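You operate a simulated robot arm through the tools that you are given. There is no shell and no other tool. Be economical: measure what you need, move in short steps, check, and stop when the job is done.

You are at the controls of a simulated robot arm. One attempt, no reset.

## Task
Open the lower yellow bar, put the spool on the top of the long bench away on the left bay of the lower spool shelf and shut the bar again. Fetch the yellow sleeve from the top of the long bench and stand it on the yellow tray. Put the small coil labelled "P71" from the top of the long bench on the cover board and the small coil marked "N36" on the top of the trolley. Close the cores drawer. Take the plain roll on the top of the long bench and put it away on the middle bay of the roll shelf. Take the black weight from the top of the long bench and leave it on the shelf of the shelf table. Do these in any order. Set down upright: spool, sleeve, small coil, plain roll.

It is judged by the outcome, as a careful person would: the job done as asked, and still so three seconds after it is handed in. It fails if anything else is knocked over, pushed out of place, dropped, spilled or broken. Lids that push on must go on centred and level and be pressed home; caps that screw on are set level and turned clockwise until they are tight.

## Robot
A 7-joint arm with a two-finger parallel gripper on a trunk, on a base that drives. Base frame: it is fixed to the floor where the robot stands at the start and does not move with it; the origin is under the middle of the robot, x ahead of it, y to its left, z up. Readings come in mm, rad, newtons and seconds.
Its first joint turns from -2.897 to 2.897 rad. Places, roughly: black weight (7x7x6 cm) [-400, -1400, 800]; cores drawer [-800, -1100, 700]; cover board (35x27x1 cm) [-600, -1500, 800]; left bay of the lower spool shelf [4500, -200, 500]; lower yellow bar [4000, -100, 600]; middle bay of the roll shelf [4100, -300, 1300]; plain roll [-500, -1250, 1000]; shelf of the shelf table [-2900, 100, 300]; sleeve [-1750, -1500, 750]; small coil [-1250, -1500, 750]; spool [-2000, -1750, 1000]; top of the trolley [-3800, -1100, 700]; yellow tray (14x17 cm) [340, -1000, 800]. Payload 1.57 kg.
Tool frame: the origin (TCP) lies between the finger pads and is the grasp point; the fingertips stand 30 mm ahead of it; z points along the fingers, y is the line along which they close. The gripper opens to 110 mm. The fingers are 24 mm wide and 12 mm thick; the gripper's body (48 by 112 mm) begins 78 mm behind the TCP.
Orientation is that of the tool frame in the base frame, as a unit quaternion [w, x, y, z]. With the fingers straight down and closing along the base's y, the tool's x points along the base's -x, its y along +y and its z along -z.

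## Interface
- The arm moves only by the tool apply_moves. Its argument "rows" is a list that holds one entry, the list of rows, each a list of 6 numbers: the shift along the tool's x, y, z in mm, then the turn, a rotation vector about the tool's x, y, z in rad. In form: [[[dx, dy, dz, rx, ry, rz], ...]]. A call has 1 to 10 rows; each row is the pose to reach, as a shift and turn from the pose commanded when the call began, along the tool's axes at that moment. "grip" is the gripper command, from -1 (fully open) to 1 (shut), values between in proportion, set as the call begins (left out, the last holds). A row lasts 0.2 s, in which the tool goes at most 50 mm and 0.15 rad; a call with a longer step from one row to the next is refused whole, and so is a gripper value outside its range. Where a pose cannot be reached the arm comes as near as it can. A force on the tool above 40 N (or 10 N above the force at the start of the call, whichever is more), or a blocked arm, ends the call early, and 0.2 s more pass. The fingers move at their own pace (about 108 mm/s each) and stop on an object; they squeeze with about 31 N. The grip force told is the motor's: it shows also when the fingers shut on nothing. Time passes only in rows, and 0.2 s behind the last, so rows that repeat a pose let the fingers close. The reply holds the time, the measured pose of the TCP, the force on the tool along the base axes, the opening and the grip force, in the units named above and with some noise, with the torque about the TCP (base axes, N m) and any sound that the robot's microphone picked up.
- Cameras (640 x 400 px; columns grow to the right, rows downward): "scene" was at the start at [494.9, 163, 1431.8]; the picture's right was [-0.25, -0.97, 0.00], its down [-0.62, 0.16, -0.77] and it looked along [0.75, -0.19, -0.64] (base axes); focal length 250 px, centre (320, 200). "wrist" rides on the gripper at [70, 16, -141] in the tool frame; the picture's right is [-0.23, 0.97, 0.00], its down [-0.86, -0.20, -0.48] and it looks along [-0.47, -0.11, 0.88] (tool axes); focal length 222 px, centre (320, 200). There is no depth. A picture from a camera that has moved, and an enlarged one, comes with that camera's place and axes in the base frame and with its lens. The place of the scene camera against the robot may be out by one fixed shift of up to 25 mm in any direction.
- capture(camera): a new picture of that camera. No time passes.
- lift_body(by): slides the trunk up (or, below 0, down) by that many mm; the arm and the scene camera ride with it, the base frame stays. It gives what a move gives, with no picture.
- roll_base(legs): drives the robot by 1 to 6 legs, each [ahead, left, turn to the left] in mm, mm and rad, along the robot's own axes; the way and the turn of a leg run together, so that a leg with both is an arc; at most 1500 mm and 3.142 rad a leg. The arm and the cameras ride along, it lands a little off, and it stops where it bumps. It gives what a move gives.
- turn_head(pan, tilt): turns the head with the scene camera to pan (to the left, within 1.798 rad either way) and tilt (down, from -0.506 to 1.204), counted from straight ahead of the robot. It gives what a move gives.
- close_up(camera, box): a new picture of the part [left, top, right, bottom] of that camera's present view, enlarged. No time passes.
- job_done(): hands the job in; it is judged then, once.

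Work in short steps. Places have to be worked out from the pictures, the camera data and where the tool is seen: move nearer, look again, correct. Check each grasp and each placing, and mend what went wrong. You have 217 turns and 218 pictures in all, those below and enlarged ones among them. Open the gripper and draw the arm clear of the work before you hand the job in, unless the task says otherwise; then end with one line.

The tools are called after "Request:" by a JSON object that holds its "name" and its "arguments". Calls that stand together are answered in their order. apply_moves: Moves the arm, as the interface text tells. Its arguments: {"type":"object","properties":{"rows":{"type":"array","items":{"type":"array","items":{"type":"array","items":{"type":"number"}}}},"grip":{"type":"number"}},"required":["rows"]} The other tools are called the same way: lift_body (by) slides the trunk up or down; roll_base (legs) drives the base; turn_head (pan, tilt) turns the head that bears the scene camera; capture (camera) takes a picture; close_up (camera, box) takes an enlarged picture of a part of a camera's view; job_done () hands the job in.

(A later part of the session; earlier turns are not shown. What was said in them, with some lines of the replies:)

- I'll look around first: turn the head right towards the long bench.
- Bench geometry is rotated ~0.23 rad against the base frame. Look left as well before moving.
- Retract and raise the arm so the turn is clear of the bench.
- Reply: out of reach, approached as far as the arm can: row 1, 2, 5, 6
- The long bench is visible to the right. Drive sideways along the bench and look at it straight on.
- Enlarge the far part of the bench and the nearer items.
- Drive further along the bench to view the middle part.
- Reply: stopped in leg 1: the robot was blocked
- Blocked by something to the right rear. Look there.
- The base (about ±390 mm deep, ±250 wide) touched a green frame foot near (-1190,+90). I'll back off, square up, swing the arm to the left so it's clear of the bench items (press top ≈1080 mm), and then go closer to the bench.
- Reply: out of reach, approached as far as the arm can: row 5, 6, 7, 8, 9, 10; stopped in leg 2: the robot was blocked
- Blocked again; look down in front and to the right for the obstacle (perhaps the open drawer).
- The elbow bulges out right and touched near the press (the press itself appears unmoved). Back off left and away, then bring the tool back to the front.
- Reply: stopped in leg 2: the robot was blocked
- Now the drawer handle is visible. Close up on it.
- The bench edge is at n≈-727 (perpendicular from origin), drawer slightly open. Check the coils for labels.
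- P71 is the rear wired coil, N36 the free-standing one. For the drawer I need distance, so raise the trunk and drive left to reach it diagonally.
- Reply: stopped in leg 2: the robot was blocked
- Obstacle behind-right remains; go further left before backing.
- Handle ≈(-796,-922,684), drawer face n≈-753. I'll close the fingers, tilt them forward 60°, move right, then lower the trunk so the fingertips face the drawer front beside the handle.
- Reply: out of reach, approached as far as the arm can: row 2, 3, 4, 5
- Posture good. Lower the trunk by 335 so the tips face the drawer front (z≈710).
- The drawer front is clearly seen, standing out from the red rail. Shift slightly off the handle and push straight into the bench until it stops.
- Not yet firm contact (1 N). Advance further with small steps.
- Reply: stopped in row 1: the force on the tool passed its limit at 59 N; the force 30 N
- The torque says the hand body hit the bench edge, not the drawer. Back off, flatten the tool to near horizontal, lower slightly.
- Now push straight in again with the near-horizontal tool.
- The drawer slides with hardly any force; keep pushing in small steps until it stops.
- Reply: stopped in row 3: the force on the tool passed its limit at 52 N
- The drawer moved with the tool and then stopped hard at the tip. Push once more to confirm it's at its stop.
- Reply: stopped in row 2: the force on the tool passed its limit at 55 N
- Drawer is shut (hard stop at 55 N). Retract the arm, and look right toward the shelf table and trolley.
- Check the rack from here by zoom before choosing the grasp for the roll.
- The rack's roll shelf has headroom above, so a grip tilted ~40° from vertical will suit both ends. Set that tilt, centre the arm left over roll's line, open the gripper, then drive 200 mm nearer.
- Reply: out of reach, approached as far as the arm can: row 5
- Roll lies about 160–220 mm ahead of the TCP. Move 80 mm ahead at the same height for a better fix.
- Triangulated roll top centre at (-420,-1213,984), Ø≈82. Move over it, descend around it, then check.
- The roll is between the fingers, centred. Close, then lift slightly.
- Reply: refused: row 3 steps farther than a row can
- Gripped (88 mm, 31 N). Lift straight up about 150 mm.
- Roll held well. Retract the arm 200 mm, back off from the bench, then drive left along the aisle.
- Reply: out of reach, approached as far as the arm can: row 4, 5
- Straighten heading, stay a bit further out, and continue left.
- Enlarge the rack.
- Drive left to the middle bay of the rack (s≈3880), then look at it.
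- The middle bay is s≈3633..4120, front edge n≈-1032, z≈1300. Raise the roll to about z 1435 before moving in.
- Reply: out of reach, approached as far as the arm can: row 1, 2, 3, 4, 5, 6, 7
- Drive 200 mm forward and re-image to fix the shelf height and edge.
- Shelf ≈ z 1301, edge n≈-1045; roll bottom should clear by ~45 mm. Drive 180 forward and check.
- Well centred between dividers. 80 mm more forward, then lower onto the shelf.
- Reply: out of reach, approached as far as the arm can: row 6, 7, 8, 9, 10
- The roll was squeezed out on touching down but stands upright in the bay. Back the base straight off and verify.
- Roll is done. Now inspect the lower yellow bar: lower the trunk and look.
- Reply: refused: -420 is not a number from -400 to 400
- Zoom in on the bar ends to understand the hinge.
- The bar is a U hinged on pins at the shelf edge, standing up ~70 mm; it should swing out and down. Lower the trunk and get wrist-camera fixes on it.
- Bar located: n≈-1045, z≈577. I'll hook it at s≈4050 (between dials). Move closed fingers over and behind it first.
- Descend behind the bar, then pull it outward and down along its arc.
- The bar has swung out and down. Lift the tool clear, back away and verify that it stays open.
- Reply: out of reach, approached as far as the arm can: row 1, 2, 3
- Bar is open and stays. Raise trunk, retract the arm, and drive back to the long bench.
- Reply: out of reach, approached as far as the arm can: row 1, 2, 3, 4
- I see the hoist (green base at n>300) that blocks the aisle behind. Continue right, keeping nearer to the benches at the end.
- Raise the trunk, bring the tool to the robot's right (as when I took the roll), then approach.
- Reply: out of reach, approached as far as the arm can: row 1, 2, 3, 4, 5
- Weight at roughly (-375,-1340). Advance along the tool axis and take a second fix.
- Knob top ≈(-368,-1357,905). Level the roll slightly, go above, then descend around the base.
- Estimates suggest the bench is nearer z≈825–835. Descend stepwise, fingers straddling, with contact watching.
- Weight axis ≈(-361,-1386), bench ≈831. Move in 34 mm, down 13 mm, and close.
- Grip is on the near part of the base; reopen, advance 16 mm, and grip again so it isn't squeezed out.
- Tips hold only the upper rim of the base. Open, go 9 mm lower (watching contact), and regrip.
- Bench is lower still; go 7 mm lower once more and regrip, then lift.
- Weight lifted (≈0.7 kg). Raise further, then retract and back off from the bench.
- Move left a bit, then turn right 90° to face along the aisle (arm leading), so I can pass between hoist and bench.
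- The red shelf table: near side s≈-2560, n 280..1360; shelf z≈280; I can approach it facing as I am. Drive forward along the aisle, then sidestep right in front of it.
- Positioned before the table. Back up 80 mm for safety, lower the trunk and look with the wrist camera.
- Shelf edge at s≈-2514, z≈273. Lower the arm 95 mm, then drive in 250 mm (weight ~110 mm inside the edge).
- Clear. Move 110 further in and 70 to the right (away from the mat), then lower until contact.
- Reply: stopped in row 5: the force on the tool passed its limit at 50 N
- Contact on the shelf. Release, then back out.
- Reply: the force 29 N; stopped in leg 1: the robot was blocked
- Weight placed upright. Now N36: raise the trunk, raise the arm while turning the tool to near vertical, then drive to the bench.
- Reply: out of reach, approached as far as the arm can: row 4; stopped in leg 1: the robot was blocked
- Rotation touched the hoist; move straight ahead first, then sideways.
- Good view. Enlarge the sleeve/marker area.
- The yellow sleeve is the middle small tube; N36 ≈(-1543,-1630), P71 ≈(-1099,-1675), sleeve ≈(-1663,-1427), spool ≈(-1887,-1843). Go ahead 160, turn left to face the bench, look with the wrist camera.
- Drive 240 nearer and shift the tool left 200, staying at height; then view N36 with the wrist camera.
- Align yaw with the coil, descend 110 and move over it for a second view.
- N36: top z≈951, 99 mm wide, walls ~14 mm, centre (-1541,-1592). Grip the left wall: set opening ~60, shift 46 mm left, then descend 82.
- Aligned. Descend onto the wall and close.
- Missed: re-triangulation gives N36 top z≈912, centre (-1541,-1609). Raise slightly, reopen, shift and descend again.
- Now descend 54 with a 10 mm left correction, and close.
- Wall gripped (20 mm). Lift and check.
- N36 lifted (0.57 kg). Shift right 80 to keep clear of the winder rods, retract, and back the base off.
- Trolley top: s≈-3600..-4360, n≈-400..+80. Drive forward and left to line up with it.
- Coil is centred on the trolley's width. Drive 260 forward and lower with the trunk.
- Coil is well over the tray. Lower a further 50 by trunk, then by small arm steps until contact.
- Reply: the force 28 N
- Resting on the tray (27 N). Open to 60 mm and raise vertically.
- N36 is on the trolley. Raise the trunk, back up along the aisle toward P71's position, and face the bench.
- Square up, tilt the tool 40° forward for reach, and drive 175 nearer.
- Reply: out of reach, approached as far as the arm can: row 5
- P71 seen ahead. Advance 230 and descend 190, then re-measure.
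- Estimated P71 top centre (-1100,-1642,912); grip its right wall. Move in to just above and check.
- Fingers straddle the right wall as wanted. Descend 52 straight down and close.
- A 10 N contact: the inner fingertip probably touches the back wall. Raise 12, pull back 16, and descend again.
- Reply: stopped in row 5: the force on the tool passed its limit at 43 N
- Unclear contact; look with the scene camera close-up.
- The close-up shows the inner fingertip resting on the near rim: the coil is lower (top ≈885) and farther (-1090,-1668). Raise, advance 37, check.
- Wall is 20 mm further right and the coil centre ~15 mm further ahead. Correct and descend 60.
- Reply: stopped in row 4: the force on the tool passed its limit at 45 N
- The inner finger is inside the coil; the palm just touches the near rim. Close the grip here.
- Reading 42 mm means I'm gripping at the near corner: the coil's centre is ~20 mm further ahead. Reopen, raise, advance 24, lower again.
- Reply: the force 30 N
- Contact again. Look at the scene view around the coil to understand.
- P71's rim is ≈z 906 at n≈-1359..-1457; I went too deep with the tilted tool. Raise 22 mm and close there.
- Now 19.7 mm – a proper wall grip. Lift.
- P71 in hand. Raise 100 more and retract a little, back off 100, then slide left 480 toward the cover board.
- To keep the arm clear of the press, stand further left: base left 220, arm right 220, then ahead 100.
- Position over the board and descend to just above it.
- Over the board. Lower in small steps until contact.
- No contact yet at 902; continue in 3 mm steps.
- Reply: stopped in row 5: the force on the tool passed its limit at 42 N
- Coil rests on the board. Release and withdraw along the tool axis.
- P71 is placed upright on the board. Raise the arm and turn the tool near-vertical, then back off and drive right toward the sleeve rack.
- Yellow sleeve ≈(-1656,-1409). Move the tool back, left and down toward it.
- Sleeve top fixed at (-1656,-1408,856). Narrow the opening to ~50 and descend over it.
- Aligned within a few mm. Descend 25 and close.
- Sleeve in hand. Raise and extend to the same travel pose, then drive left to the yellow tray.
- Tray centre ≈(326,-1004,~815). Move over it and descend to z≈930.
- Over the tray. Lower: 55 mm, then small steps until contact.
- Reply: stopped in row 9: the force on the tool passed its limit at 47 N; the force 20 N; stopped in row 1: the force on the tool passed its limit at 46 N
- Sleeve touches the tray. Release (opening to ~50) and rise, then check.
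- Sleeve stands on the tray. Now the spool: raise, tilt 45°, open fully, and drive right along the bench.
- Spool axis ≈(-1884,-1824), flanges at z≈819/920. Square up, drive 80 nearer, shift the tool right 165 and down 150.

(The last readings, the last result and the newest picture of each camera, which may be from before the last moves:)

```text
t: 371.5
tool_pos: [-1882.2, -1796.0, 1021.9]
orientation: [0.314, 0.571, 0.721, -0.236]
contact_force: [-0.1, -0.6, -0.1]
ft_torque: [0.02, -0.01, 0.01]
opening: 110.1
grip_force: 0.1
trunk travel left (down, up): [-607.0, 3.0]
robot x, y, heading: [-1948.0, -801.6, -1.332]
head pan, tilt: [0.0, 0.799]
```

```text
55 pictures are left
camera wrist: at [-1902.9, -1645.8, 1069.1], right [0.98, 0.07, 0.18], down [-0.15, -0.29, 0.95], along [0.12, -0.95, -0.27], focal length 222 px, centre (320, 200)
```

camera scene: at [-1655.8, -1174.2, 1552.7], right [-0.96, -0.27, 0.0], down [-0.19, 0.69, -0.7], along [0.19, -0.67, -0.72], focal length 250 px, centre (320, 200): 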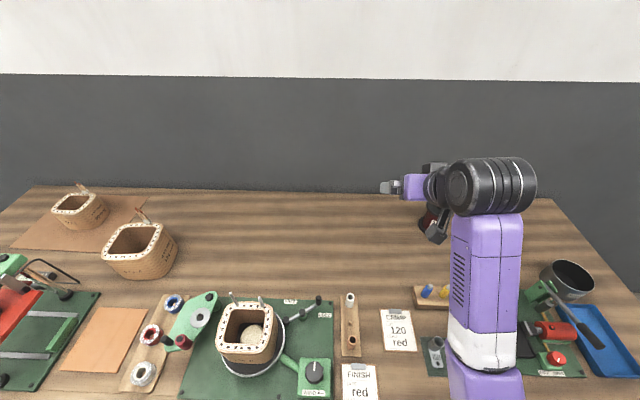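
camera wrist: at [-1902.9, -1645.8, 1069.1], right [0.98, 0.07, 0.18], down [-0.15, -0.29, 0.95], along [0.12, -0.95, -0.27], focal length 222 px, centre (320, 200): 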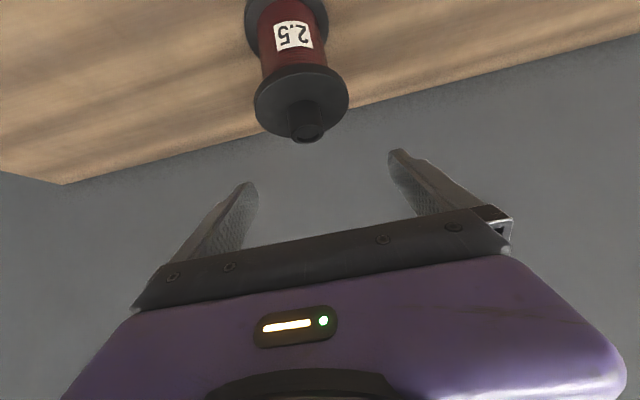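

Spool fix refined: axis (-1881,-1816), top flange z≈922. Descend around it (fingers outside the flanges), core slightly ahead of the TCP.

Request:
{"name": "apply_moves", "arguments": {"rows": [[[-3, -3.5, 3, 0, 0, 0], [25, -3.5, 30, 0, 0, 0], [53, -3.5, 57, 0, 0, 0], [70, -3.5, 73, 0, 0, 0]]]}}

Request:
{"name": "capture", "arguments": {"camera": "wrist"}}

```text
t: 372.5
tool_pos: [-1880.5, -1803.8, 918.7]
orientation: [0.314, 0.572, 0.72, -0.236]
contact_force: [0.5, 0.3, -0.4]
ft_torque: [0.01, 0.0, 0.02]
opening: 110.1
grip_force: 0.0
trunk travel left (down, up): [-607.0, 3.0]
robot x, y, heading: [-1949.7, -803.8, -1.331]
head pan, tilt: [0.0, 0.799]
```

```text
54 pictures are left
camera wrist: at [-1901.2, -1653.5, 966.1], right [0.98, 0.07, 0.18], down [-0.15, -0.29, 0.95], along [0.12, -0.95, -0.27], focal length 222 px, centre (320, 200)
```

wrist: 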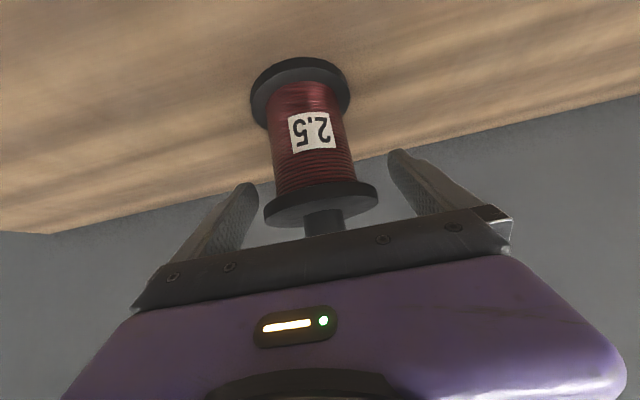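

Centred. Descend 50 more, then close on the core.

Request:
{"name": "apply_moves", "arguments": {"rows": [[[10, -1, 14, 0, 0, 0], [22, -2, 26, 0, 0, 0], [32.5, -2, 38, 0, 0, 0]]]}}

Request:
{"name": "apply_moves", "arguments": {"rows": [[[0, 0, 0, 0, 0, 0], [0, 0, 0, 0, 0, 0], [0, 0, 0, 0, 0, 0]]], "grip": 1}}

Request:
{"name": "capture", "arguments": {"camera": "wrist"}}

```text
t: 373.3
tool_pos: [-1881.5, -1808.6, 869.7]
orientation: [0.313, 0.573, 0.72, -0.237]
contact_force: [0.0, -0.8, -1.1]
ft_torque: [-0.02, 0.0, 0.0]
opening: 110.0
grip_force: 0.1
trunk travel left (down, up): [-607.0, 3.0]
robot x, y, heading: [-1951.6, -804.0, -1.327]
head pan, tilt: [0.0, 0.799]
```

```text
t: 374.1
tool_pos: [-1880.3, -1808.6, 869.1]
orientation: [0.314, 0.572, 0.72, -0.237]
contact_force: [-2.8, -0.9, 0.1]
ft_torque: [-0.05, 0.26, 0.03]
opening: 65.6
grip_force: 31.1
trunk travel left (down, up): [-607.0, 3.0]
robot x, y, heading: [-1949.9, -800.8, -1.333]
head pan, tilt: [0.0, 0.799]
```

```text
53 pictures are left
camera wrist: at [-1901.8, -1658.9, 916.8], right [0.98, 0.07, 0.18], down [-0.15, -0.29, 0.95], along [0.12, -0.95, -0.27], focal length 222 px, centre (320, 200)
```

wrist: 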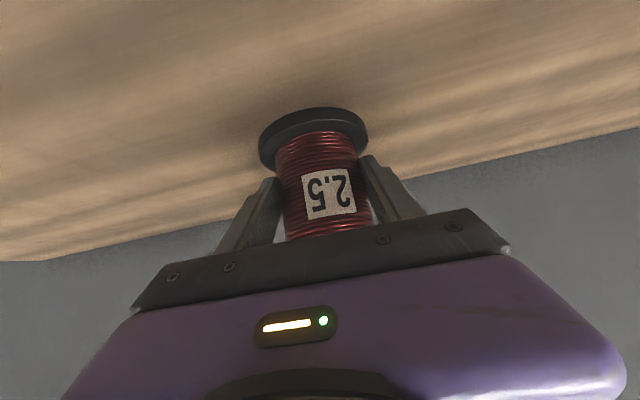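

Firm grip on the core (65.6 mm). Lift straight up.

Request:
{"name": "apply_moves", "arguments": {"rows": [[[-11, 0, -10, 0, 0, 0], [-29, 0, -28, 0, 0, 0], [-62, 0, -60, 0, 0, 0], [-96, 0, -92, 0, 0, 0], [-130, 0, -125, 0, 0, 0], [-163, 0, -156, 0, 0, 0], [-196, 0, -188, 0, 0, 0]]]}}

Request:
{"name": "capture", "arguments": {"camera": "wrist"}}

```text
t: 375.7
tool_pos: [-1886.5, -1812.4, 1138.7]
orientation: [0.313, 0.573, 0.72, -0.236]
contact_force: [-0.2, 0.5, -5.2]
ft_torque: [0.05, 0.02, 0.01]
opening: 65.3
grip_force: 31.0
trunk travel left (down, up): [-607.0, 3.0]
robot x, y, heading: [-1948.1, -804.9, -1.33]
head pan, tilt: [0.0, 0.799]
```

```text
52 pictures are left
camera wrist: at [-1907.2, -1662.7, 1186.3], right [0.98, 0.07, 0.18], down [-0.15, -0.29, 0.94], along [0.12, -0.95, -0.27], focal length 222 px, centre (320, 200)
```

wrist: 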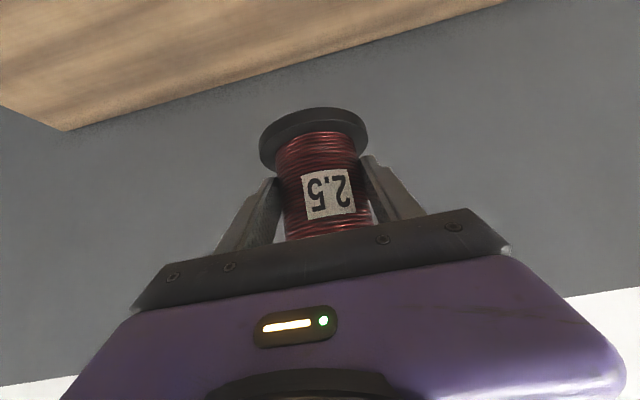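

Spool lifted. Back off 100, drive left past the long bench, then back away.

Request:
{"name": "roll_base", "arguments": {"legs": [[-100, 0, -0.005], [0, 1100, 0], [0, 1150, 0], [-230, 0, 0]]}}

Request:
{"name": "apply_moves", "arguments": {"rows": [[[31, 0, -32, 0, 0, 0], [62, 0, -65, 0, 0, 0], [93, 0, -97, 0, 0, 0], [124, 0, -130, 0, 0, 0], [155, 0, -162, 0, 0, 0], [186, 0, -195, 0, 0, 0]]]}}

```text
t: 388.7
tool_pos: [182.9, -981.9, 1138.9]
orientation: [0.314, 0.574, 0.718, -0.237]
contact_force: [0.4, -0.5, -3.5]
ft_torque: [0.05, 0.0, 0.0]
opening: 65.3
grip_force: 30.8
trunk travel left (down, up): [-607.0, 3.0]
robot x, y, heading: [121.7, 26.4, -1.341]
head pan, tilt: [0.0, 0.799]
```

```text
t: 390.1
tool_pos: [123.1, -721.8, 1139.4]
orientation: [0.313, 0.574, 0.719, -0.237]
contact_force: [0.3, -0.3, -4.5]
ft_torque: [0.05, 0.02, -0.01]
opening: 65.1
grip_force: 30.9
trunk travel left (down, up): [-607.0, 3.0]
robot x, y, heading: [127.0, 29.6, -1.333]
head pan, tilt: [0.0, 0.799]
```

Back off 100 more and drive left to the rack.

Request:
{"name": "roll_base", "arguments": {"legs": [[-100, 0, 0], [0, 1450, 0], [0, 1450, 0], [0, 1350, 0]]}}

Request:
{"name": "turn_head", "arguments": {"pan": 0.0, "tilt": 0.7}}

Request:
{"name": "capture", "arguments": {"camera": "scene"}}

```text
t: 411.2
tool_pos: [4216.6, 290.1, 1137.8]
orientation: [0.308, 0.59, 0.706, -0.244]
contact_force: [0.0, 0.8, -4.6]
ft_torque: [0.08, 0.02, -0.02]
opening: 65.0
grip_force: 31.1
trunk travel left (down, up): [-607.0, 3.0]
robot x, y, heading: [4247.2, 1041.1, -1.382]
head pan, tilt: [0.0, 0.799]
```

```text
t: 411.9
tool_pos: [4215.9, 290.7, 1139.2]
orientation: [0.307, 0.59, 0.706, -0.244]
contact_force: [-0.2, 0.5, -3.5]
ft_torque: [0.06, 0.03, 0.01]
opening: 65.2
grip_force: 31.5
trunk travel left (down, up): [-607.0, 3.0]
robot x, y, heading: [4249.1, 1039.4, -1.381]
head pan, tilt: [0.0, 0.7]
```

```text
51 pictures are left
camera scene: at [4529.3, 558.9, 1560.9], right [-0.98, -0.19, 0.0], down [-0.12, 0.63, -0.76], along [0.15, -0.75, -0.64], focal length 250 px, centre (320, 200)
```

scene: 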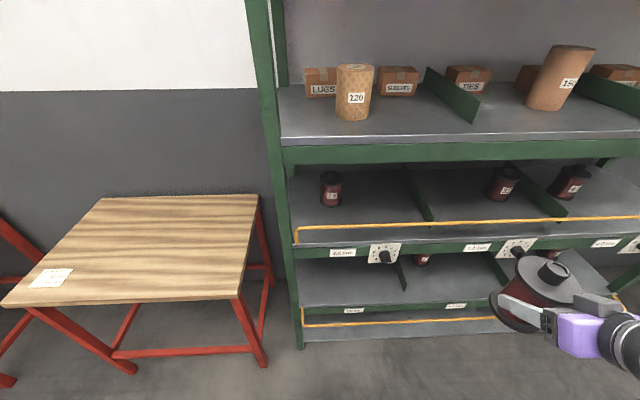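

Line up with the left bay: straighten, shift left 60, lower the trunk 530 in front of the rack, then view.

Request:
{"name": "roll_base", "arguments": {"legs": [[0, 60, 0.045]]}}

Request:
{"name": "lift_body", "arguments": {"by": -400}}

Request:
{"name": "lift_body", "arguments": {"by": -115}}

Request:
{"name": "apply_moves", "arguments": {"rows": [[[0, 45, 0, 0, 0, 0], [0, 90, 0, 0, 0, 0]]]}}

Request:
{"name": "capture", "arguments": {"camera": "scene"}}

Request:
{"name": "capture", "arguments": {"camera": "wrist"}}

```text
t: 412.9
tool_pos: [4308.7, 302.2, 1139.2]
orientation: [0.313, 0.573, 0.719, -0.237]
contact_force: [-0.7, 0.0, -4.0]
ft_torque: [0.06, 0.0, 0.0]
opening: 65.1
grip_force: 30.6
trunk travel left (down, up): [-607.0, 3.0]
robot x, y, heading: [4309.9, 1055.2, -1.33]
head pan, tilt: [0.0, 0.7]
```

```text
t: 416.7
tool_pos: [4311.1, 302.3, 738.1]
orientation: [0.313, 0.573, 0.72, -0.236]
contact_force: [0.8, 0.2, -3.8]
ft_torque: [0.06, 0.01, 0.0]
opening: 64.8
grip_force: 31.1
trunk travel left (down, up): [-207.0, 403.0]
robot x, y, heading: [4308.4, 1050.4, -1.326]
head pan, tilt: [0.0, 0.7]
```

```text
t: 418.2
tool_pos: [4310.4, 302.2, 624.1]
orientation: [0.314, 0.573, 0.719, -0.237]
contact_force: [-0.8, -0.2, -3.7]
ft_torque: [0.08, 0.02, -0.03]
opening: 65.1
grip_force: 30.2
trunk travel left (down, up): [-92.0, 518.0]
robot x, y, heading: [4308.9, 1051.7, -1.331]
head pan, tilt: [0.0, 0.7]
```

```text
t: 418.8
tool_pos: [4398.0, 324.1, 621.6]
orientation: [0.313, 0.574, 0.719, -0.237]
contact_force: [-0.4, 0.3, -3.6]
ft_torque: [0.06, 0.02, 0.0]
opening: 65.0
grip_force: 30.8
trunk travel left (down, up): [-92.0, 518.0]
robot x, y, heading: [4305.0, 1051.7, -1.333]
head pan, tilt: [0.0, 0.7]
```

```text
50 pictures are left
camera scene: at [4609.2, 585.9, 1046.0], right [-0.97, -0.24, 0.0], down [-0.15, 0.63, -0.76], along [0.18, -0.74, -0.64], focal length 250 px, centre (320, 200)
```

scene: 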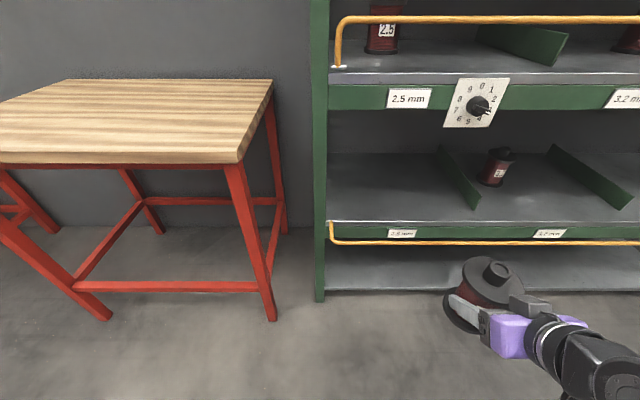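

```text
49 pictures are left
camera wrist: at [4378.3, 474.4, 670.2], right [0.98, 0.07, 0.18], down [-0.15, -0.29, 0.94], along [0.12, -0.95, -0.27], focal length 222 px, centre (320, 200)
```

wrist: 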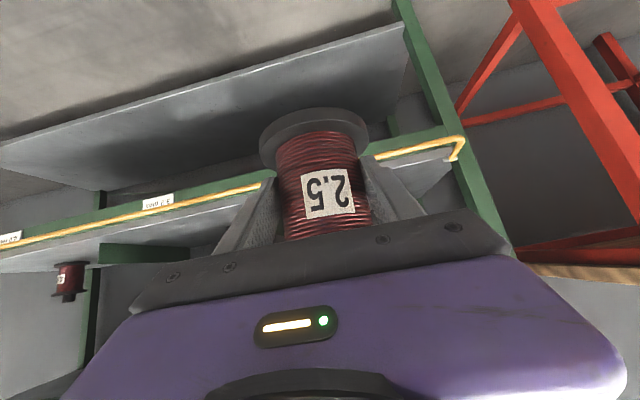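

Lower 30 and shift 30 left for clearance to the dial, then drive in 330 and check.

Request:
{"name": "apply_moves", "arguments": {"rows": [[[21.7, 30, 20.8, 0, 0, 0]]]}}

Request:
{"name": "roll_base", "arguments": {"legs": [[330, 0, 0]]}}

Request:
{"name": "capture", "arguments": {"camera": "wrist"}}

Request:
{"name": "capture", "arguments": {"camera": "scene"}}

```text
t: 419.2
tool_pos: [4432.4, 333.6, 595.4]
orientation: [0.313, 0.573, 0.719, -0.238]
contact_force: [0.5, -0.2, -3.2]
ft_torque: [0.06, 0.0, 0.02]
opening: 65.1
grip_force: 30.9
trunk travel left (down, up): [-92.0, 518.0]
robot x, y, heading: [4309.4, 1053.6, -1.331]
head pan, tilt: [0.0, 0.7]
```

```text
t: 421.4
tool_pos: [4508.4, 12.7, 595.1]
orientation: [0.313, 0.574, 0.719, -0.236]
contact_force: [0.7, -0.3, -3.5]
ft_torque: [0.05, 0.02, 0.0]
opening: 65.0
grip_force: 30.6
trunk travel left (down, up): [-92.0, 518.0]
robot x, y, heading: [4380.3, 730.1, -1.333]
head pan, tilt: [0.0, 0.7]
```

```text
48 pictures are left
camera wrist: at [4488.4, 162.0, 643.1], right [0.98, 0.07, 0.18], down [-0.15, -0.29, 0.94], along [0.12, -0.95, -0.27], focal length 222 px, centre (320, 200)
```

wrist: 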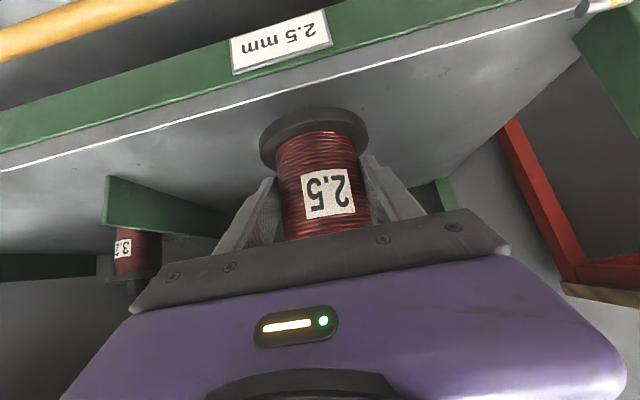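

```text
47 pictures are left
camera scene: at [4686.4, 264.6, 1046.0], right [-0.97, -0.23, 0.0], down [-0.15, 0.63, -0.76], along [0.18, -0.74, -0.64], focal length 250 px, centre (320, 200)
```

scene: 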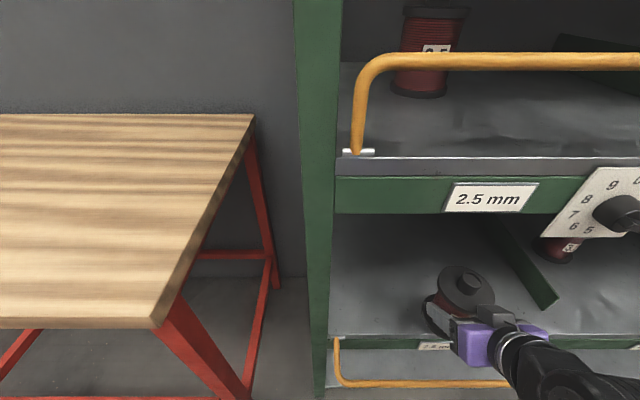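

Clear entry. Drive 95 more, then lower in small steps until it touches.

Request:
{"name": "roll_base", "arguments": {"legs": [[95, 0, 0]]}}

Request:
{"name": "apply_moves", "arguments": {"rows": [[[6, 0, 5.5, 0, 0, 0], [9, 0, 8.5, 0, 0, 0], [12, 0, 11, 0, 0, 0], [14, 0, 13.5, 0, 0, 0], [16.5, 0, 15.5, 0, 0, 0], [18.5, 0, 18, 0, 0, 0], [21, 0, 20, 0, 0, 0], [23, 0, 22, 0, 0, 0]]]}}

Request:
{"name": "capture", "arguments": {"camera": "wrist"}}

```text
t: 422.5
tool_pos: [4531.1, -80.3, 595.5]
orientation: [0.313, 0.574, 0.719, -0.237]
contact_force: [-0.1, 0.2, -4.1]
ft_torque: [0.04, 0.0, 0.05]
opening: 65.0
grip_force: 30.8
trunk travel left (down, up): [-92.0, 518.0]
robot x, y, heading: [4407.7, 638.1, -1.331]
head pan, tilt: [0.0, 0.7]
```

```text
t: 424.3
tool_pos: [4530.6, -79.7, 563.4]
orientation: [0.312, 0.574, 0.719, -0.237]
contact_force: [-0.7, 0.4, -3.6]
ft_torque: [0.08, -0.01, 0.02]
opening: 65.0
grip_force: 30.5
trunk travel left (down, up): [-92.0, 518.0]
robot x, y, heading: [4409.3, 639.9, -1.33]
head pan, tilt: [0.0, 0.7]
```

```text
46 pictures are left
camera wrist: at [4511.2, 69.7, 610.5], right [0.98, 0.07, 0.18], down [-0.15, -0.29, 0.94], along [0.12, -0.95, -0.27], focal length 222 px, centre (320, 200)
```

wrist: 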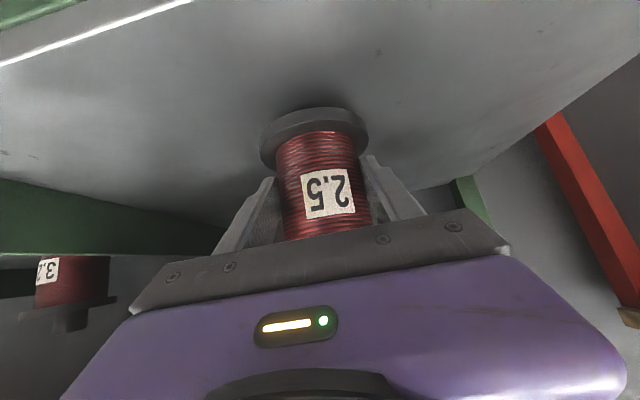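

Near; continue in small steps.

Request:
{"name": "apply_moves", "arguments": {"rows": [[[2, 0, 2, 0, 0, 0], [4, 0, 4, 0, 0, 0], [6, 0, 5.8, 0, 0, 0], [8, 0, 7.7, 0, 0, 0], [10, 0, 9.6, 0, 0, 0], [12, 0, 11.5, 0, 0, 0], [14, 0, 13.4, 0, 0, 0]]]}}

Request:
{"name": "capture", "arguments": {"camera": "wrist"}}

```text
t: 425.9
tool_pos: [4532.0, -82.0, 549.1]
orientation: [0.316, 0.572, 0.718, -0.24]
contact_force: [1.7, 7.1, 24.1]
ft_torque: [-0.56, 0.87, -0.22]
opening: 65.5
grip_force: 30.7
trunk travel left (down, up): [-92.0, 518.0]
robot x, y, heading: [4404.1, 638.4, -1.336]
head pan, tilt: [0.0, 0.7]
```

```text
45 pictures are left
camera wrist: at [4511.9, 68.5, 594.9], right [0.98, 0.07, 0.18], down [-0.15, -0.28, 0.95], along [0.12, -0.96, -0.26], focal length 222 px, centre (320, 200)
```

wrist: 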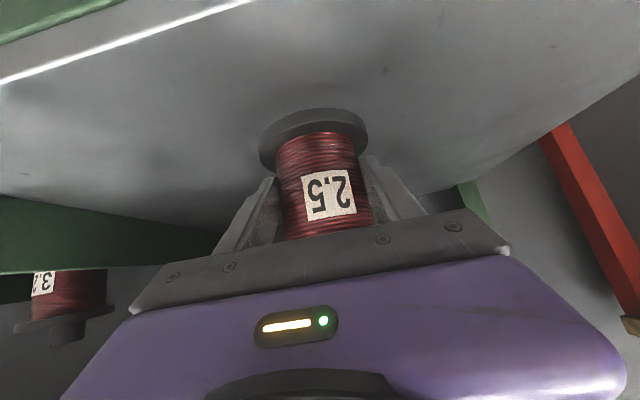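

Spool rests on the shelf. Ease off 2 mm, open fully, raise 25 with fingers outside the flanges, then back out.

Request:
{"name": "apply_moves", "arguments": {"rows": [[[-1.5, 0, -1.5, 0, 0, 0], [-1.5, 0, -1.5, 0, 0, 0], [-1.5, 0, -1.5, 0, 0, 0], [-1.5, 0, -1.5, 0, 0, 0], [-18, 0, -17, 0, 0, 0]]], "grip": -1}}

Request:
{"name": "roll_base", "arguments": {"legs": [[-330, 0, 0]]}}

Request:
{"name": "capture", "arguments": {"camera": "scene"}}

Request:
{"name": "capture", "arguments": {"camera": "wrist"}}

```text
t: 427.1
tool_pos: [4530.5, -79.7, 568.3]
orientation: [0.312, 0.575, 0.718, -0.238]
contact_force: [0.5, -0.2, 0.6]
ft_torque: [-0.03, 0.02, 0.0]
opening: 109.8
grip_force: 0.1
trunk travel left (down, up): [-92.0, 518.0]
robot x, y, heading: [4408.9, 636.6, -1.333]
head pan, tilt: [0.0, 0.7]
```

```text
t: 429.3
tool_pos: [4449.4, 244.1, 569.3]
orientation: [0.312, 0.575, 0.718, -0.238]
contact_force: [0.9, 0.3, -0.4]
ft_torque: [0.03, -0.01, -0.01]
opening: 110.0
grip_force: 0.1
trunk travel left (down, up): [-92.0, 518.0]
robot x, y, heading: [4330.8, 960.3, -1.334]
head pan, tilt: [0.0, 0.7]
```

```text
44 pictures are left
camera scene: at [4629.5, 495.0, 1046.0], right [-0.97, -0.23, 0.0], down [-0.15, 0.63, -0.76], along [0.18, -0.74, -0.64], focal length 250 px, centre (320, 200)
```

scene: 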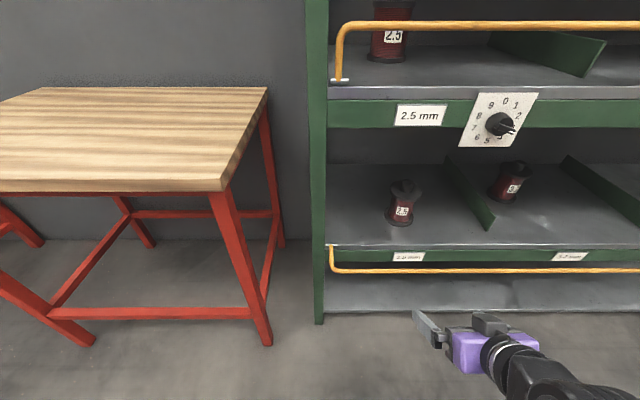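

```text
43 pictures are left
camera wrist: at [4430.0, 394.0, 617.4], right [0.98, 0.07, 0.18], down [-0.16, -0.29, 0.94], along [0.12, -0.96, -0.27], focal length 222 px, centre (320, 200)
```

wrist: 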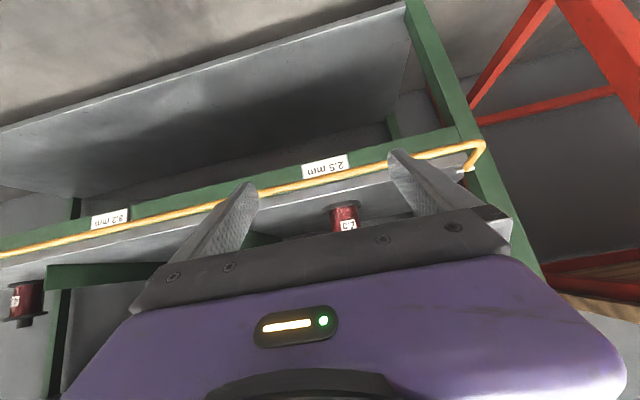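

Spool stands in the left bay; the bar is at n≈-975, z≈490, sticking out. To shut it: go to s≈4050, close the fingers, get under the bar.

Request:
{"name": "roll_base", "arguments": {"legs": [[0, -330, 0]]}}

Request:
{"name": "lift_body", "arguments": {"by": -90}}

Request:
{"name": "apply_moves", "arguments": {"rows": [[[17, 0, 16.6, 0, 0, 0], [17, 0, 16.6, 0, 0, 0], [17, 0, 16.6, 0, 0, 0]]], "grip": 1}}

Request:
{"name": "capture", "arguments": {"camera": "wrist"}}

```text
t: 431.4
tool_pos: [4137.7, 169.3, 570.0]
orientation: [0.313, 0.574, 0.718, -0.237]
contact_force: [-0.2, -0.5, 0.4]
ft_torque: [-0.02, -0.02, 0.02]
opening: 110.2
grip_force: 0.1
trunk travel left (down, up): [-92.0, 518.0]
robot x, y, heading: [4018.4, 886.2, -1.335]
head pan, tilt: [0.0, 0.7]
```

```text
t: 432.7
tool_pos: [4137.6, 170.0, 479.3]
orientation: [0.312, 0.575, 0.718, -0.237]
contact_force: [-0.1, 0.5, 0.9]
ft_torque: [-0.02, 0.0, -0.04]
opening: 110.1
grip_force: 0.0
trunk travel left (down, up): [-2.0, 608.0]
robot x, y, heading: [4016.0, 888.5, -1.335]
head pan, tilt: [0.0, 0.7]
```

```text
t: 433.5
tool_pos: [4138.4, 170.0, 455.4]
orientation: [0.313, 0.574, 0.718, -0.237]
contact_force: [-0.3, 0.3, 0.3]
ft_torque: [0.02, 0.03, -0.01]
opening: 0.1
grip_force: 21.2
trunk travel left (down, up): [-2.0, 608.0]
robot x, y, heading: [4016.5, 885.4, -1.337]
head pan, tilt: [0.0, 0.7]
```

```text
42 pictures are left
camera wrist: at [4118.8, 319.5, 502.3], right [0.98, 0.07, 0.18], down [-0.15, -0.29, 0.94], along [0.12, -0.95, -0.27], focal length 222 px, centre (320, 200)
```

wrist: 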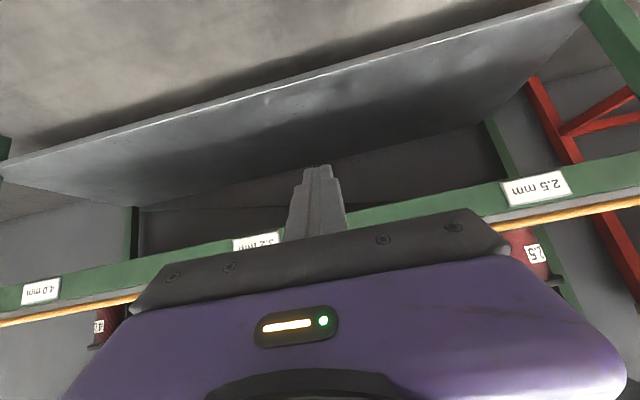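

Bar confirmed at z≈495. Move the closed fingers in under the bar.

Request:
{"name": "apply_moves", "arguments": {"rows": [[[-25, 0, 26, 0, 0, 0], [-50, 0, 52, 0, 0, 0], [-75, 0, 79, 0, 0, 0], [-101, 0, 105, 0, 0, 0]]]}}

Request:
{"name": "apply_moves", "arguments": {"rows": [[[-14, 0, -7, 0, 0, 0], [-27.8, 0, -12.8, 0, 0, 0], [-44.4, 0, -25.9, 0, 0, 0], [-58.1, 0, -39.1, 0, 0, 0], [-74.4, 0, -43.7, 0, 0, 0], [-88.6, 0, -44.8, 0, 0, 0], [-105.5, 0, -43, 0, 0, 0], [-118.8, 0, -37.8, 0, 0, 0], [-129.9, 0, -30.5, 0, 0, 0]]]}}

Request:
{"name": "capture", "arguments": {"camera": "wrist"}}

Request:
{"name": "capture", "arguments": {"camera": "scene"}}

```text
t: 434.5
tool_pos: [4171.2, 26.6, 455.4]
orientation: [0.313, 0.574, 0.719, -0.236]
contact_force: [-0.2, 0.6, 1.1]
ft_torque: [-0.01, 0.02, -0.02]
opening: 0.1
grip_force: 21.2
trunk travel left (down, up): [-2.0, 608.0]
robot x, y, heading: [4018.3, 889.6, -1.337]
head pan, tilt: [0.0, 0.7]
```

```text
t: 435.1
tool_pos: [4173.0, 21.6, 478.2]
orientation: [0.304, 0.577, 0.722, -0.231]
contact_force: [-0.1, 1.9, -4.6]
ft_torque: [-0.05, 0.02, 0.07]
opening: 0.0
grip_force: 21.1
trunk travel left (down, up): [-2.0, 608.0]
robot x, y, heading: [4017.1, 887.2, -1.338]
head pan, tilt: [0.0, 0.7]
stopped in row 3: the force on the tool passed its limit at 53 N (the readings are from after the stop); the commanded pose is now the measured one
```

```text
41 pictures are left
camera wrist: at [4153.0, 169.2, 529.8], right [0.98, 0.06, 0.18], down [-0.15, -0.31, 0.94], along [0.12, -0.95, -0.3], focal length 222 px, centre (320, 200)
```

wrist: 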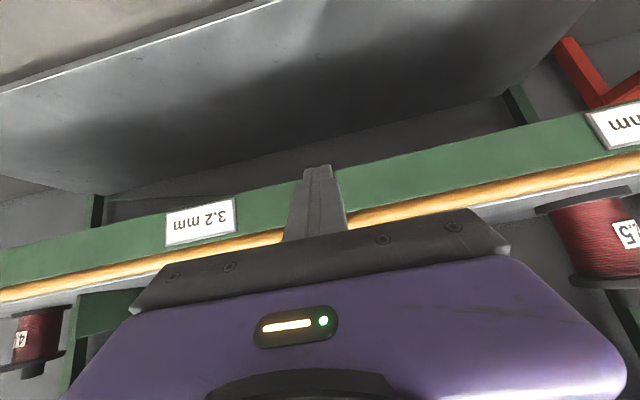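

```text
40 pictures are left
camera scene: at [4316.7, 421.0, 955.9], right [-0.97, -0.23, 0.0], down [-0.15, 0.63, -0.76], along [0.18, -0.74, -0.64], focal length 250 px, centre (320, 200)
```

scene: 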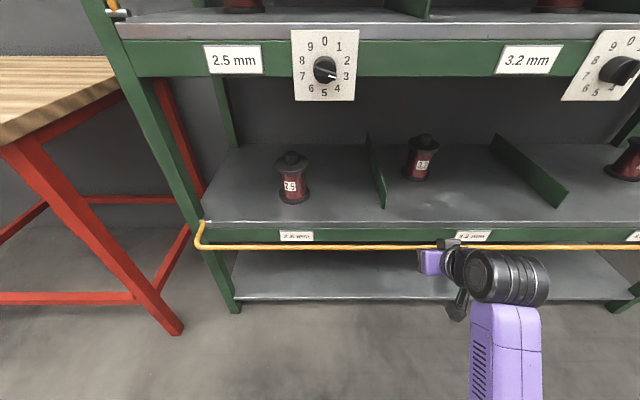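

Probably an impact spike on the bar. Continue lifting it more slowly.

Request:
{"name": "apply_moves", "arguments": {"rows": [[[-3, 0, -3, 0, 0, 0], [-6, 0, -6, 0, 0, 0], [-9.2, 0, -9.2, 0, 0, 0], [-12.7, 0, -12.7, 0, 0, 0], [-17, 0, -17, 0, 0, 0], [-21.5, 0, -20.5, 0, 0, 0], [-27, 0, -24, 0, 0, 0], [-32.5, 0, -27, 0, 0, 0], [-38.5, 0, -30, 0, 0, 0], [-44, 0, -33, 0, 0, 0]]]}}

Request:
{"name": "capture", "arguments": {"camera": "wrist"}}

```text
t: 437.4
tool_pos: [4173.4, 12.2, 534.0]
orientation: [0.305, 0.577, 0.722, -0.231]
contact_force: [1.2, 1.6, -3.2]
ft_torque: [-0.04, 0.06, 0.02]
opening: 0.0
grip_force: 21.5
trunk travel left (down, up): [-2.0, 608.0]
robot x, y, heading: [4019.4, 887.0, -1.334]
head pan, tilt: [0.0, 0.7]
```

```text
39 pictures are left
camera wrist: at [4153.5, 161.1, 584.8], right [0.98, 0.07, 0.18], down [-0.15, -0.31, 0.94], along [0.12, -0.95, -0.29], focal length 222 px, centre (320, 200)
```

wrist: 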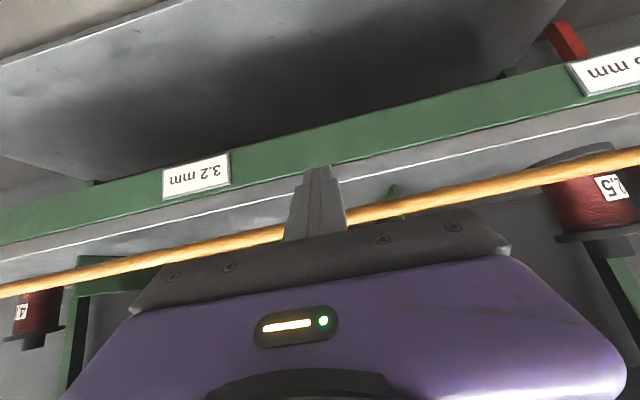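

The bar follows. Continue up and inward along the arc to upright.

Request:
{"name": "apply_moves", "arguments": {"rows": [[[-5, 0, -1, 0, 0, 0], [-9.2, 0, -2.1, 0, 0, 0], [-21.9, 0, -3.6, 0, 0, 0], [-34.6, 0, -2.2, 0, 0, 0], [-46.7, 0, 1.3, 0, 0, 0], [-57.6, 0, 5.9, 0, 0, 0], [-68.6, 0, 13.3, 0, 0, 0], [-74.3, 0, 19, 0, 0, 0], [-79.6, 0, 25, 0, 0, 0]]]}}

Request:
{"name": "capture", "arguments": {"camera": "wrist"}}

Request:
{"name": "capture", "arguments": {"camera": "scene"}}

```text
t: 439.1
tool_pos: [4185.6, -46.4, 570.6]
orientation: [0.3, 0.579, 0.723, -0.228]
contact_force: [-2.1, 5.3, 0.8]
ft_torque: [-0.03, 0.0, 0.05]
opening: 0.1
grip_force: 21.4
trunk travel left (down, up): [-2.0, 608.0]
robot x, y, heading: [4019.3, 889.3, -1.342]
head pan, tilt: [0.0, 0.7]
stopped in row 8: the force on the tool passed its limit at 75 N (the readings are from after the stop); the commanded pose is now the measured one
```

```text
38 pictures are left
camera wrist: at [4166.2, 102.0, 622.8], right [0.98, 0.06, 0.18], down [-0.15, -0.32, 0.94], along [0.12, -0.95, -0.3], focal length 222 px, centre (320, 200)
```

wrist: 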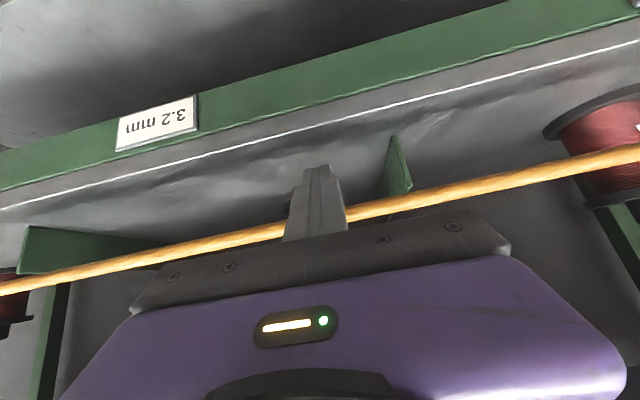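

```text
37 pictures are left
camera scene: at [4316.5, 421.5, 956.0], right [-0.97, -0.23, 0.0], down [-0.15, 0.63, -0.76], along [0.18, -0.74, -0.64], focal length 250 px, centre (320, 200)
```

scene: 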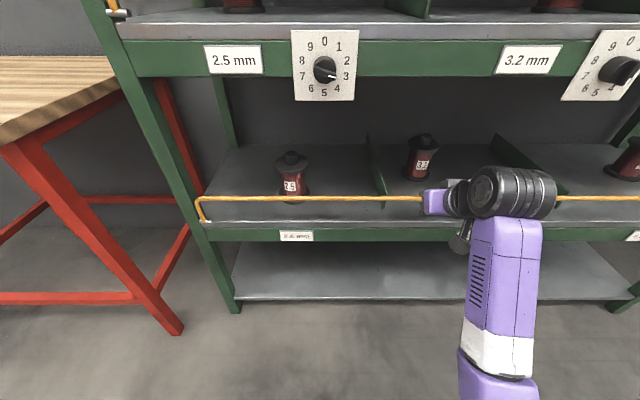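

The bar hit its upright stop. Withdraw slowly and see if it stays shut.

Request:
{"name": "apply_moves", "arguments": {"rows": [[[9, 0, -5, 0, 0, 0], [28, 0, -14, 0, 0, 0], [56, 0, -28, 0, 0, 0], [80, 0, -50, 0, 0, 0]]]}}

Request:
{"name": "capture", "arguments": {"camera": "wrist"}}

Request:
{"name": "capture", "arguments": {"camera": "scene"}}

```text
t: 440.1
tool_pos: [4164.8, 43.3, 550.9]
orientation: [0.302, 0.578, 0.723, -0.228]
contact_force: [0.6, 0.1, -0.3]
ft_torque: [-0.02, 0.02, -0.01]
opening: 0.2
grip_force: 21.2
trunk travel left (down, up): [-2.0, 608.0]
robot x, y, heading: [4018.0, 888.4, -1.339]
head pan, tilt: [0.0, 0.7]
```

```text
36 pictures are left
camera wrist: at [4145.3, 191.8, 603.8], right [0.98, 0.06, 0.18], down [-0.15, -0.32, 0.94], along [0.12, -0.95, -0.3], focal length 222 px, centre (320, 200)
```

wrist: 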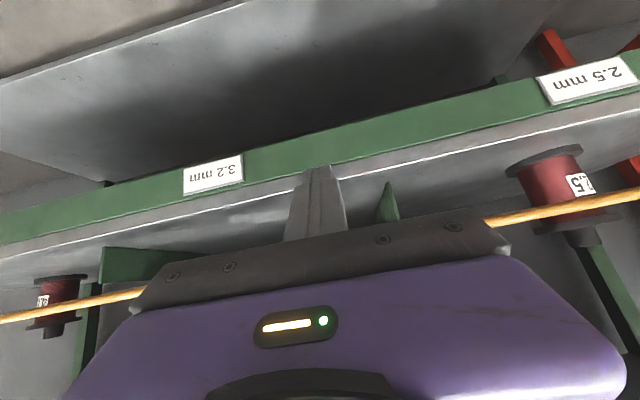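

```text
35 pictures are left
camera scene: at [4316.6, 421.3, 956.0], right [-0.97, -0.23, 0.0], down [-0.15, 0.63, -0.76], along [0.18, -0.74, -0.64], focal length 250 px, centre (320, 200)
```

scene: 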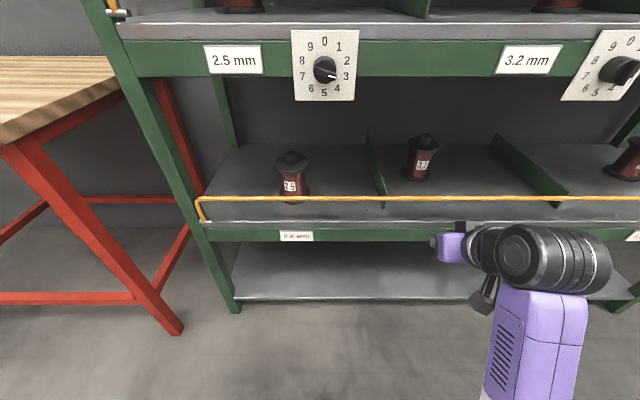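

The bar stays shut. Open the gripper, back off, raise the arm, and drive back for a final check of the long bench and drawer.

Request:
{"name": "roll_base", "arguments": {"legs": [[-200, 0, 0]]}}

Request:
{"name": "lift_body", "arguments": {"by": 400}}

Request:
{"name": "apply_moves", "arguments": {"rows": [[[28, 0, -28, 0, 0, 0], [56, 0, -56, 0, 0, 0], [84, 0, -84, 0, 0, 0]]], "grip": -1}}

Request:
{"name": "capture", "arguments": {"camera": "scene"}}

```text
t: 441.7
tool_pos: [4118.8, 241.2, 551.2]
orientation: [0.302, 0.578, 0.723, -0.227]
contact_force: [-0.6, -0.3, -1.0]
ft_torque: [0.01, -0.01, -0.03]
opening: 0.0
grip_force: 21.4
trunk travel left (down, up): [-2.0, 608.0]
robot x, y, heading: [3968.3, 1086.6, -1.334]
head pan, tilt: [0.0, 0.7]
```

```text
t: 445.6
tool_pos: [4118.4, 240.0, 951.8]
orientation: [0.301, 0.578, 0.723, -0.228]
contact_force: [-0.4, -0.2, 0.1]
ft_torque: [0.02, 0.04, -0.04]
opening: 0.1
grip_force: 21.4
trunk travel left (down, up): [-402.0, 208.0]
robot x, y, heading: [3970.9, 1083.7, -1.333]
head pan, tilt: [0.0, 0.7]
```

```text
t: 446.4
tool_pos: [4089.4, 356.8, 949.7]
orientation: [0.301, 0.577, 0.724, -0.227]
contact_force: [-0.5, 0.6, 0.2]
ft_torque: [-0.03, 0.03, -0.03]
opening: 110.0
grip_force: 0.1
trunk travel left (down, up): [-402.0, 208.0]
robot x, y, heading: [3970.5, 1088.1, -1.335]
head pan, tilt: [0.0, 0.7]
```

```text
34 pictures are left
camera scene: at [4269.9, 618.6, 1355.9], right [-0.97, -0.24, 0.0], down [-0.15, 0.63, -0.76], along [0.18, -0.74, -0.64], focal length 250 px, centre (320, 200)
```

scene: 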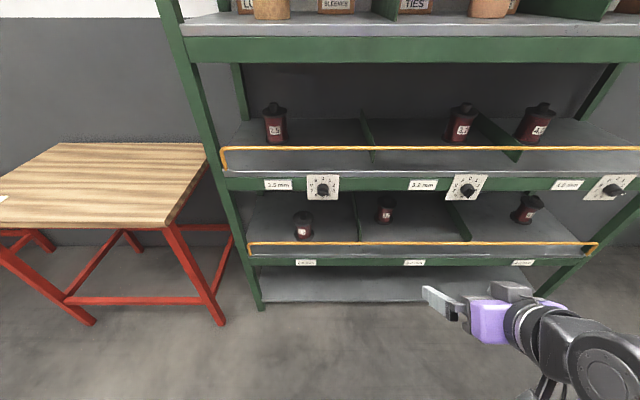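

Both bars look the same now. Drive back to view the long bench and drawer.

Request:
{"name": "roll_base", "arguments": {"legs": [[0, -1500, 0], [0, -1500, 0], [0, -800, 0]]}}

Request:
{"name": "lift_body", "arguments": {"by": -250}}

Request:
{"name": "turn_head", "arguments": {"pan": -0.95, "tilt": 0.35}}

Request:
{"name": "capture", "arguments": {"camera": "scene"}}

```text
t: 464.4
tool_pos: [513.6, -629.8, 948.7]
orientation: [0.307, 0.562, 0.736, -0.221]
contact_force: [-0.3, 0.1, -0.2]
ft_torque: [-0.02, 0.01, 0.0]
opening: 110.2
grip_force: 0.1
trunk travel left (down, up): [-402.0, 208.0]
robot x, y, heading: [362.3, 94.4, -1.292]
head pan, tilt: [0.0, 0.7]
```

```text
t: 465.8
tool_pos: [512.2, -630.1, 830.3]
orientation: [0.312, 0.56, 0.733, -0.229]
contact_force: [-0.4, 9.9, 11.5]
ft_torque: [-0.04, 0.63, -0.55]
opening: 107.7
grip_force: 0.1
trunk travel left (down, up): [-276.0, 334.0]
robot x, y, heading: [364.7, 93.3, -1.292]
head pan, tilt: [0.0, 0.7]
stopped: the force on the tool passed its limit at 62 N (the readings are from after the stop); the commanded pose is now the measured one
```

```text
t: 467.1
tool_pos: [513.1, -629.1, 831.0]
orientation: [0.312, 0.56, 0.733, -0.229]
contact_force: [-1.4, 10.9, 17.4]
ft_torque: [-0.17, 0.96, -0.62]
opening: 107.8
grip_force: 0.0
trunk travel left (down, up): [-276.0, 334.0]
robot x, y, heading: [364.7, 94.8, -1.297]
head pan, tilt: [-0.949, 0.351]
```

```text
33 pictures are left
camera scene: at [601.0, -350.0, 1261.6], right [-0.78, 0.62, 0.0], down [0.21, 0.27, -0.94], along [-0.58, -0.74, -0.34], focal length 250 px, centre (320, 200)
```

scene: 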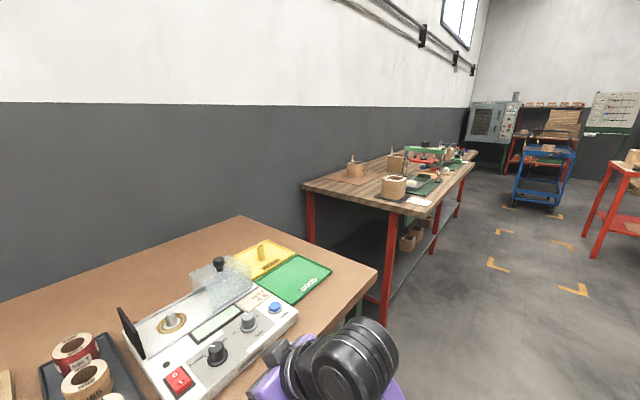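

The fingers touched the bench-1 top edge while lowering; raise immediately and check nothing moved.

Request:
{"name": "lift_body", "arguments": {"by": 250}}

Request:
{"name": "roll_base", "arguments": {"legs": [[-150, 0, 0]]}}

Request:
{"name": "turn_head", "arguments": {"pan": -0.3, "tilt": 0.7}}

Request:
{"name": "capture", "arguments": {"camera": "scene"}}

Request:
{"name": "turn_head", "arguments": {"pan": -0.95, "tilt": 0.5}}

Request:
{"name": "close_up", "arguments": {"camera": "scene", "box": [280, 80, 520, 230]}}

```text
t: 469.6
tool_pos: [513.3, -629.3, 1080.6]
orientation: [0.311, 0.56, 0.733, -0.228]
contact_force: [0.3, 0.6, -0.6]
ft_torque: [0.01, 0.05, -0.01]
opening: 110.1
grip_force: 0.0
trunk travel left (down, up): [-526.0, 84.0]
robot x, y, heading: [366.7, 94.8, -1.292]
head pan, tilt: [-0.949, 0.351]
```

```text
t: 471.0
tool_pos: [468.0, -478.7, 1079.0]
orientation: [0.31, 0.56, 0.733, -0.228]
contact_force: [-1.0, -0.5, 0.1]
ft_torque: [-0.03, 0.0, -0.02]
opening: 110.0
grip_force: 0.1
trunk travel left (down, up): [-526.0, 84.0]
robot x, y, heading: [321.2, 245.2, -1.296]
head pan, tilt: [-0.949, 0.351]
```

```text
t: 472.1
tool_pos: [469.3, -478.1, 1078.5]
orientation: [0.311, 0.561, 0.733, -0.228]
contact_force: [-0.5, 0.0, 0.1]
ft_torque: [0.01, -0.02, 0.01]
opening: 110.0
grip_force: 0.1
trunk travel left (down, up): [-526.0, 84.0]
robot x, y, heading: [318.0, 244.8, -1.291]
head pan, tilt: [-0.3, 0.7]
```

```text
32 pictures are left
camera scene: at [613.9, -212.0, 1479.9], right [-1.0, 0.02, 0.0], down [0.01, 0.64, -0.77], along [-0.02, -0.77, -0.64], focal length 250 px, centre (320, 200)
```

scene: 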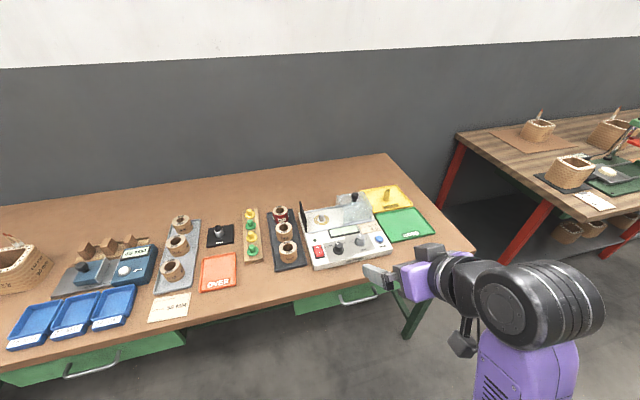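

```text
t: 473.1
tool_pos: [469.0, -480.4, 1080.2]
orientation: [0.31, 0.561, 0.733, -0.228]
contact_force: [0.1, 0.9, -1.2]
ft_torque: [0.02, 0.04, 0.03]
opening: 110.0
grip_force: 0.0
trunk travel left (down, up): [-526.0, 84.0]
robot x, y, heading: [320.5, 244.8, -1.296]
head pan, tilt: [-0.949, 0.499]
```

```text
2.67 times, centred on (400, 155) of scene
camera zoom: at [559.3, -198.4, 1497.6], right [-0.78, 0.62, 0.0], down [0.3, 0.38, -0.88], along [-0.55, -0.69, -0.48], focal length 667 px, centre (107, 320)
```

zoom: 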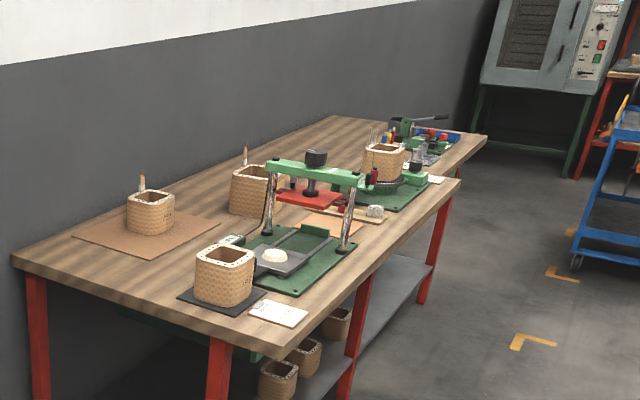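

Everything stands as required: the drawer no longer protrudes, the coil, sleeve and instruments are in place, and the gripper is open and clear. Hand in the job.

Request:
{"name": "job_done", "arguments": {}}

```text
The job is handed in.
```

The job is handed in with every item done. The spool is in the left bay with its bar shut, and the yellow sleeve stands on the yellow tray. P71 is on the cover board, N36 on the trolley, the plain roll in the middle bay and the weight on the shelf table. The cores drawer is pushed to its stop. The roll slipped out of the fingers as it touched down but stood upright. The base and arm bumped the hoist and touched near the press, and the fingers touched the bench edge once at the end; my last pictures show nothing moved.
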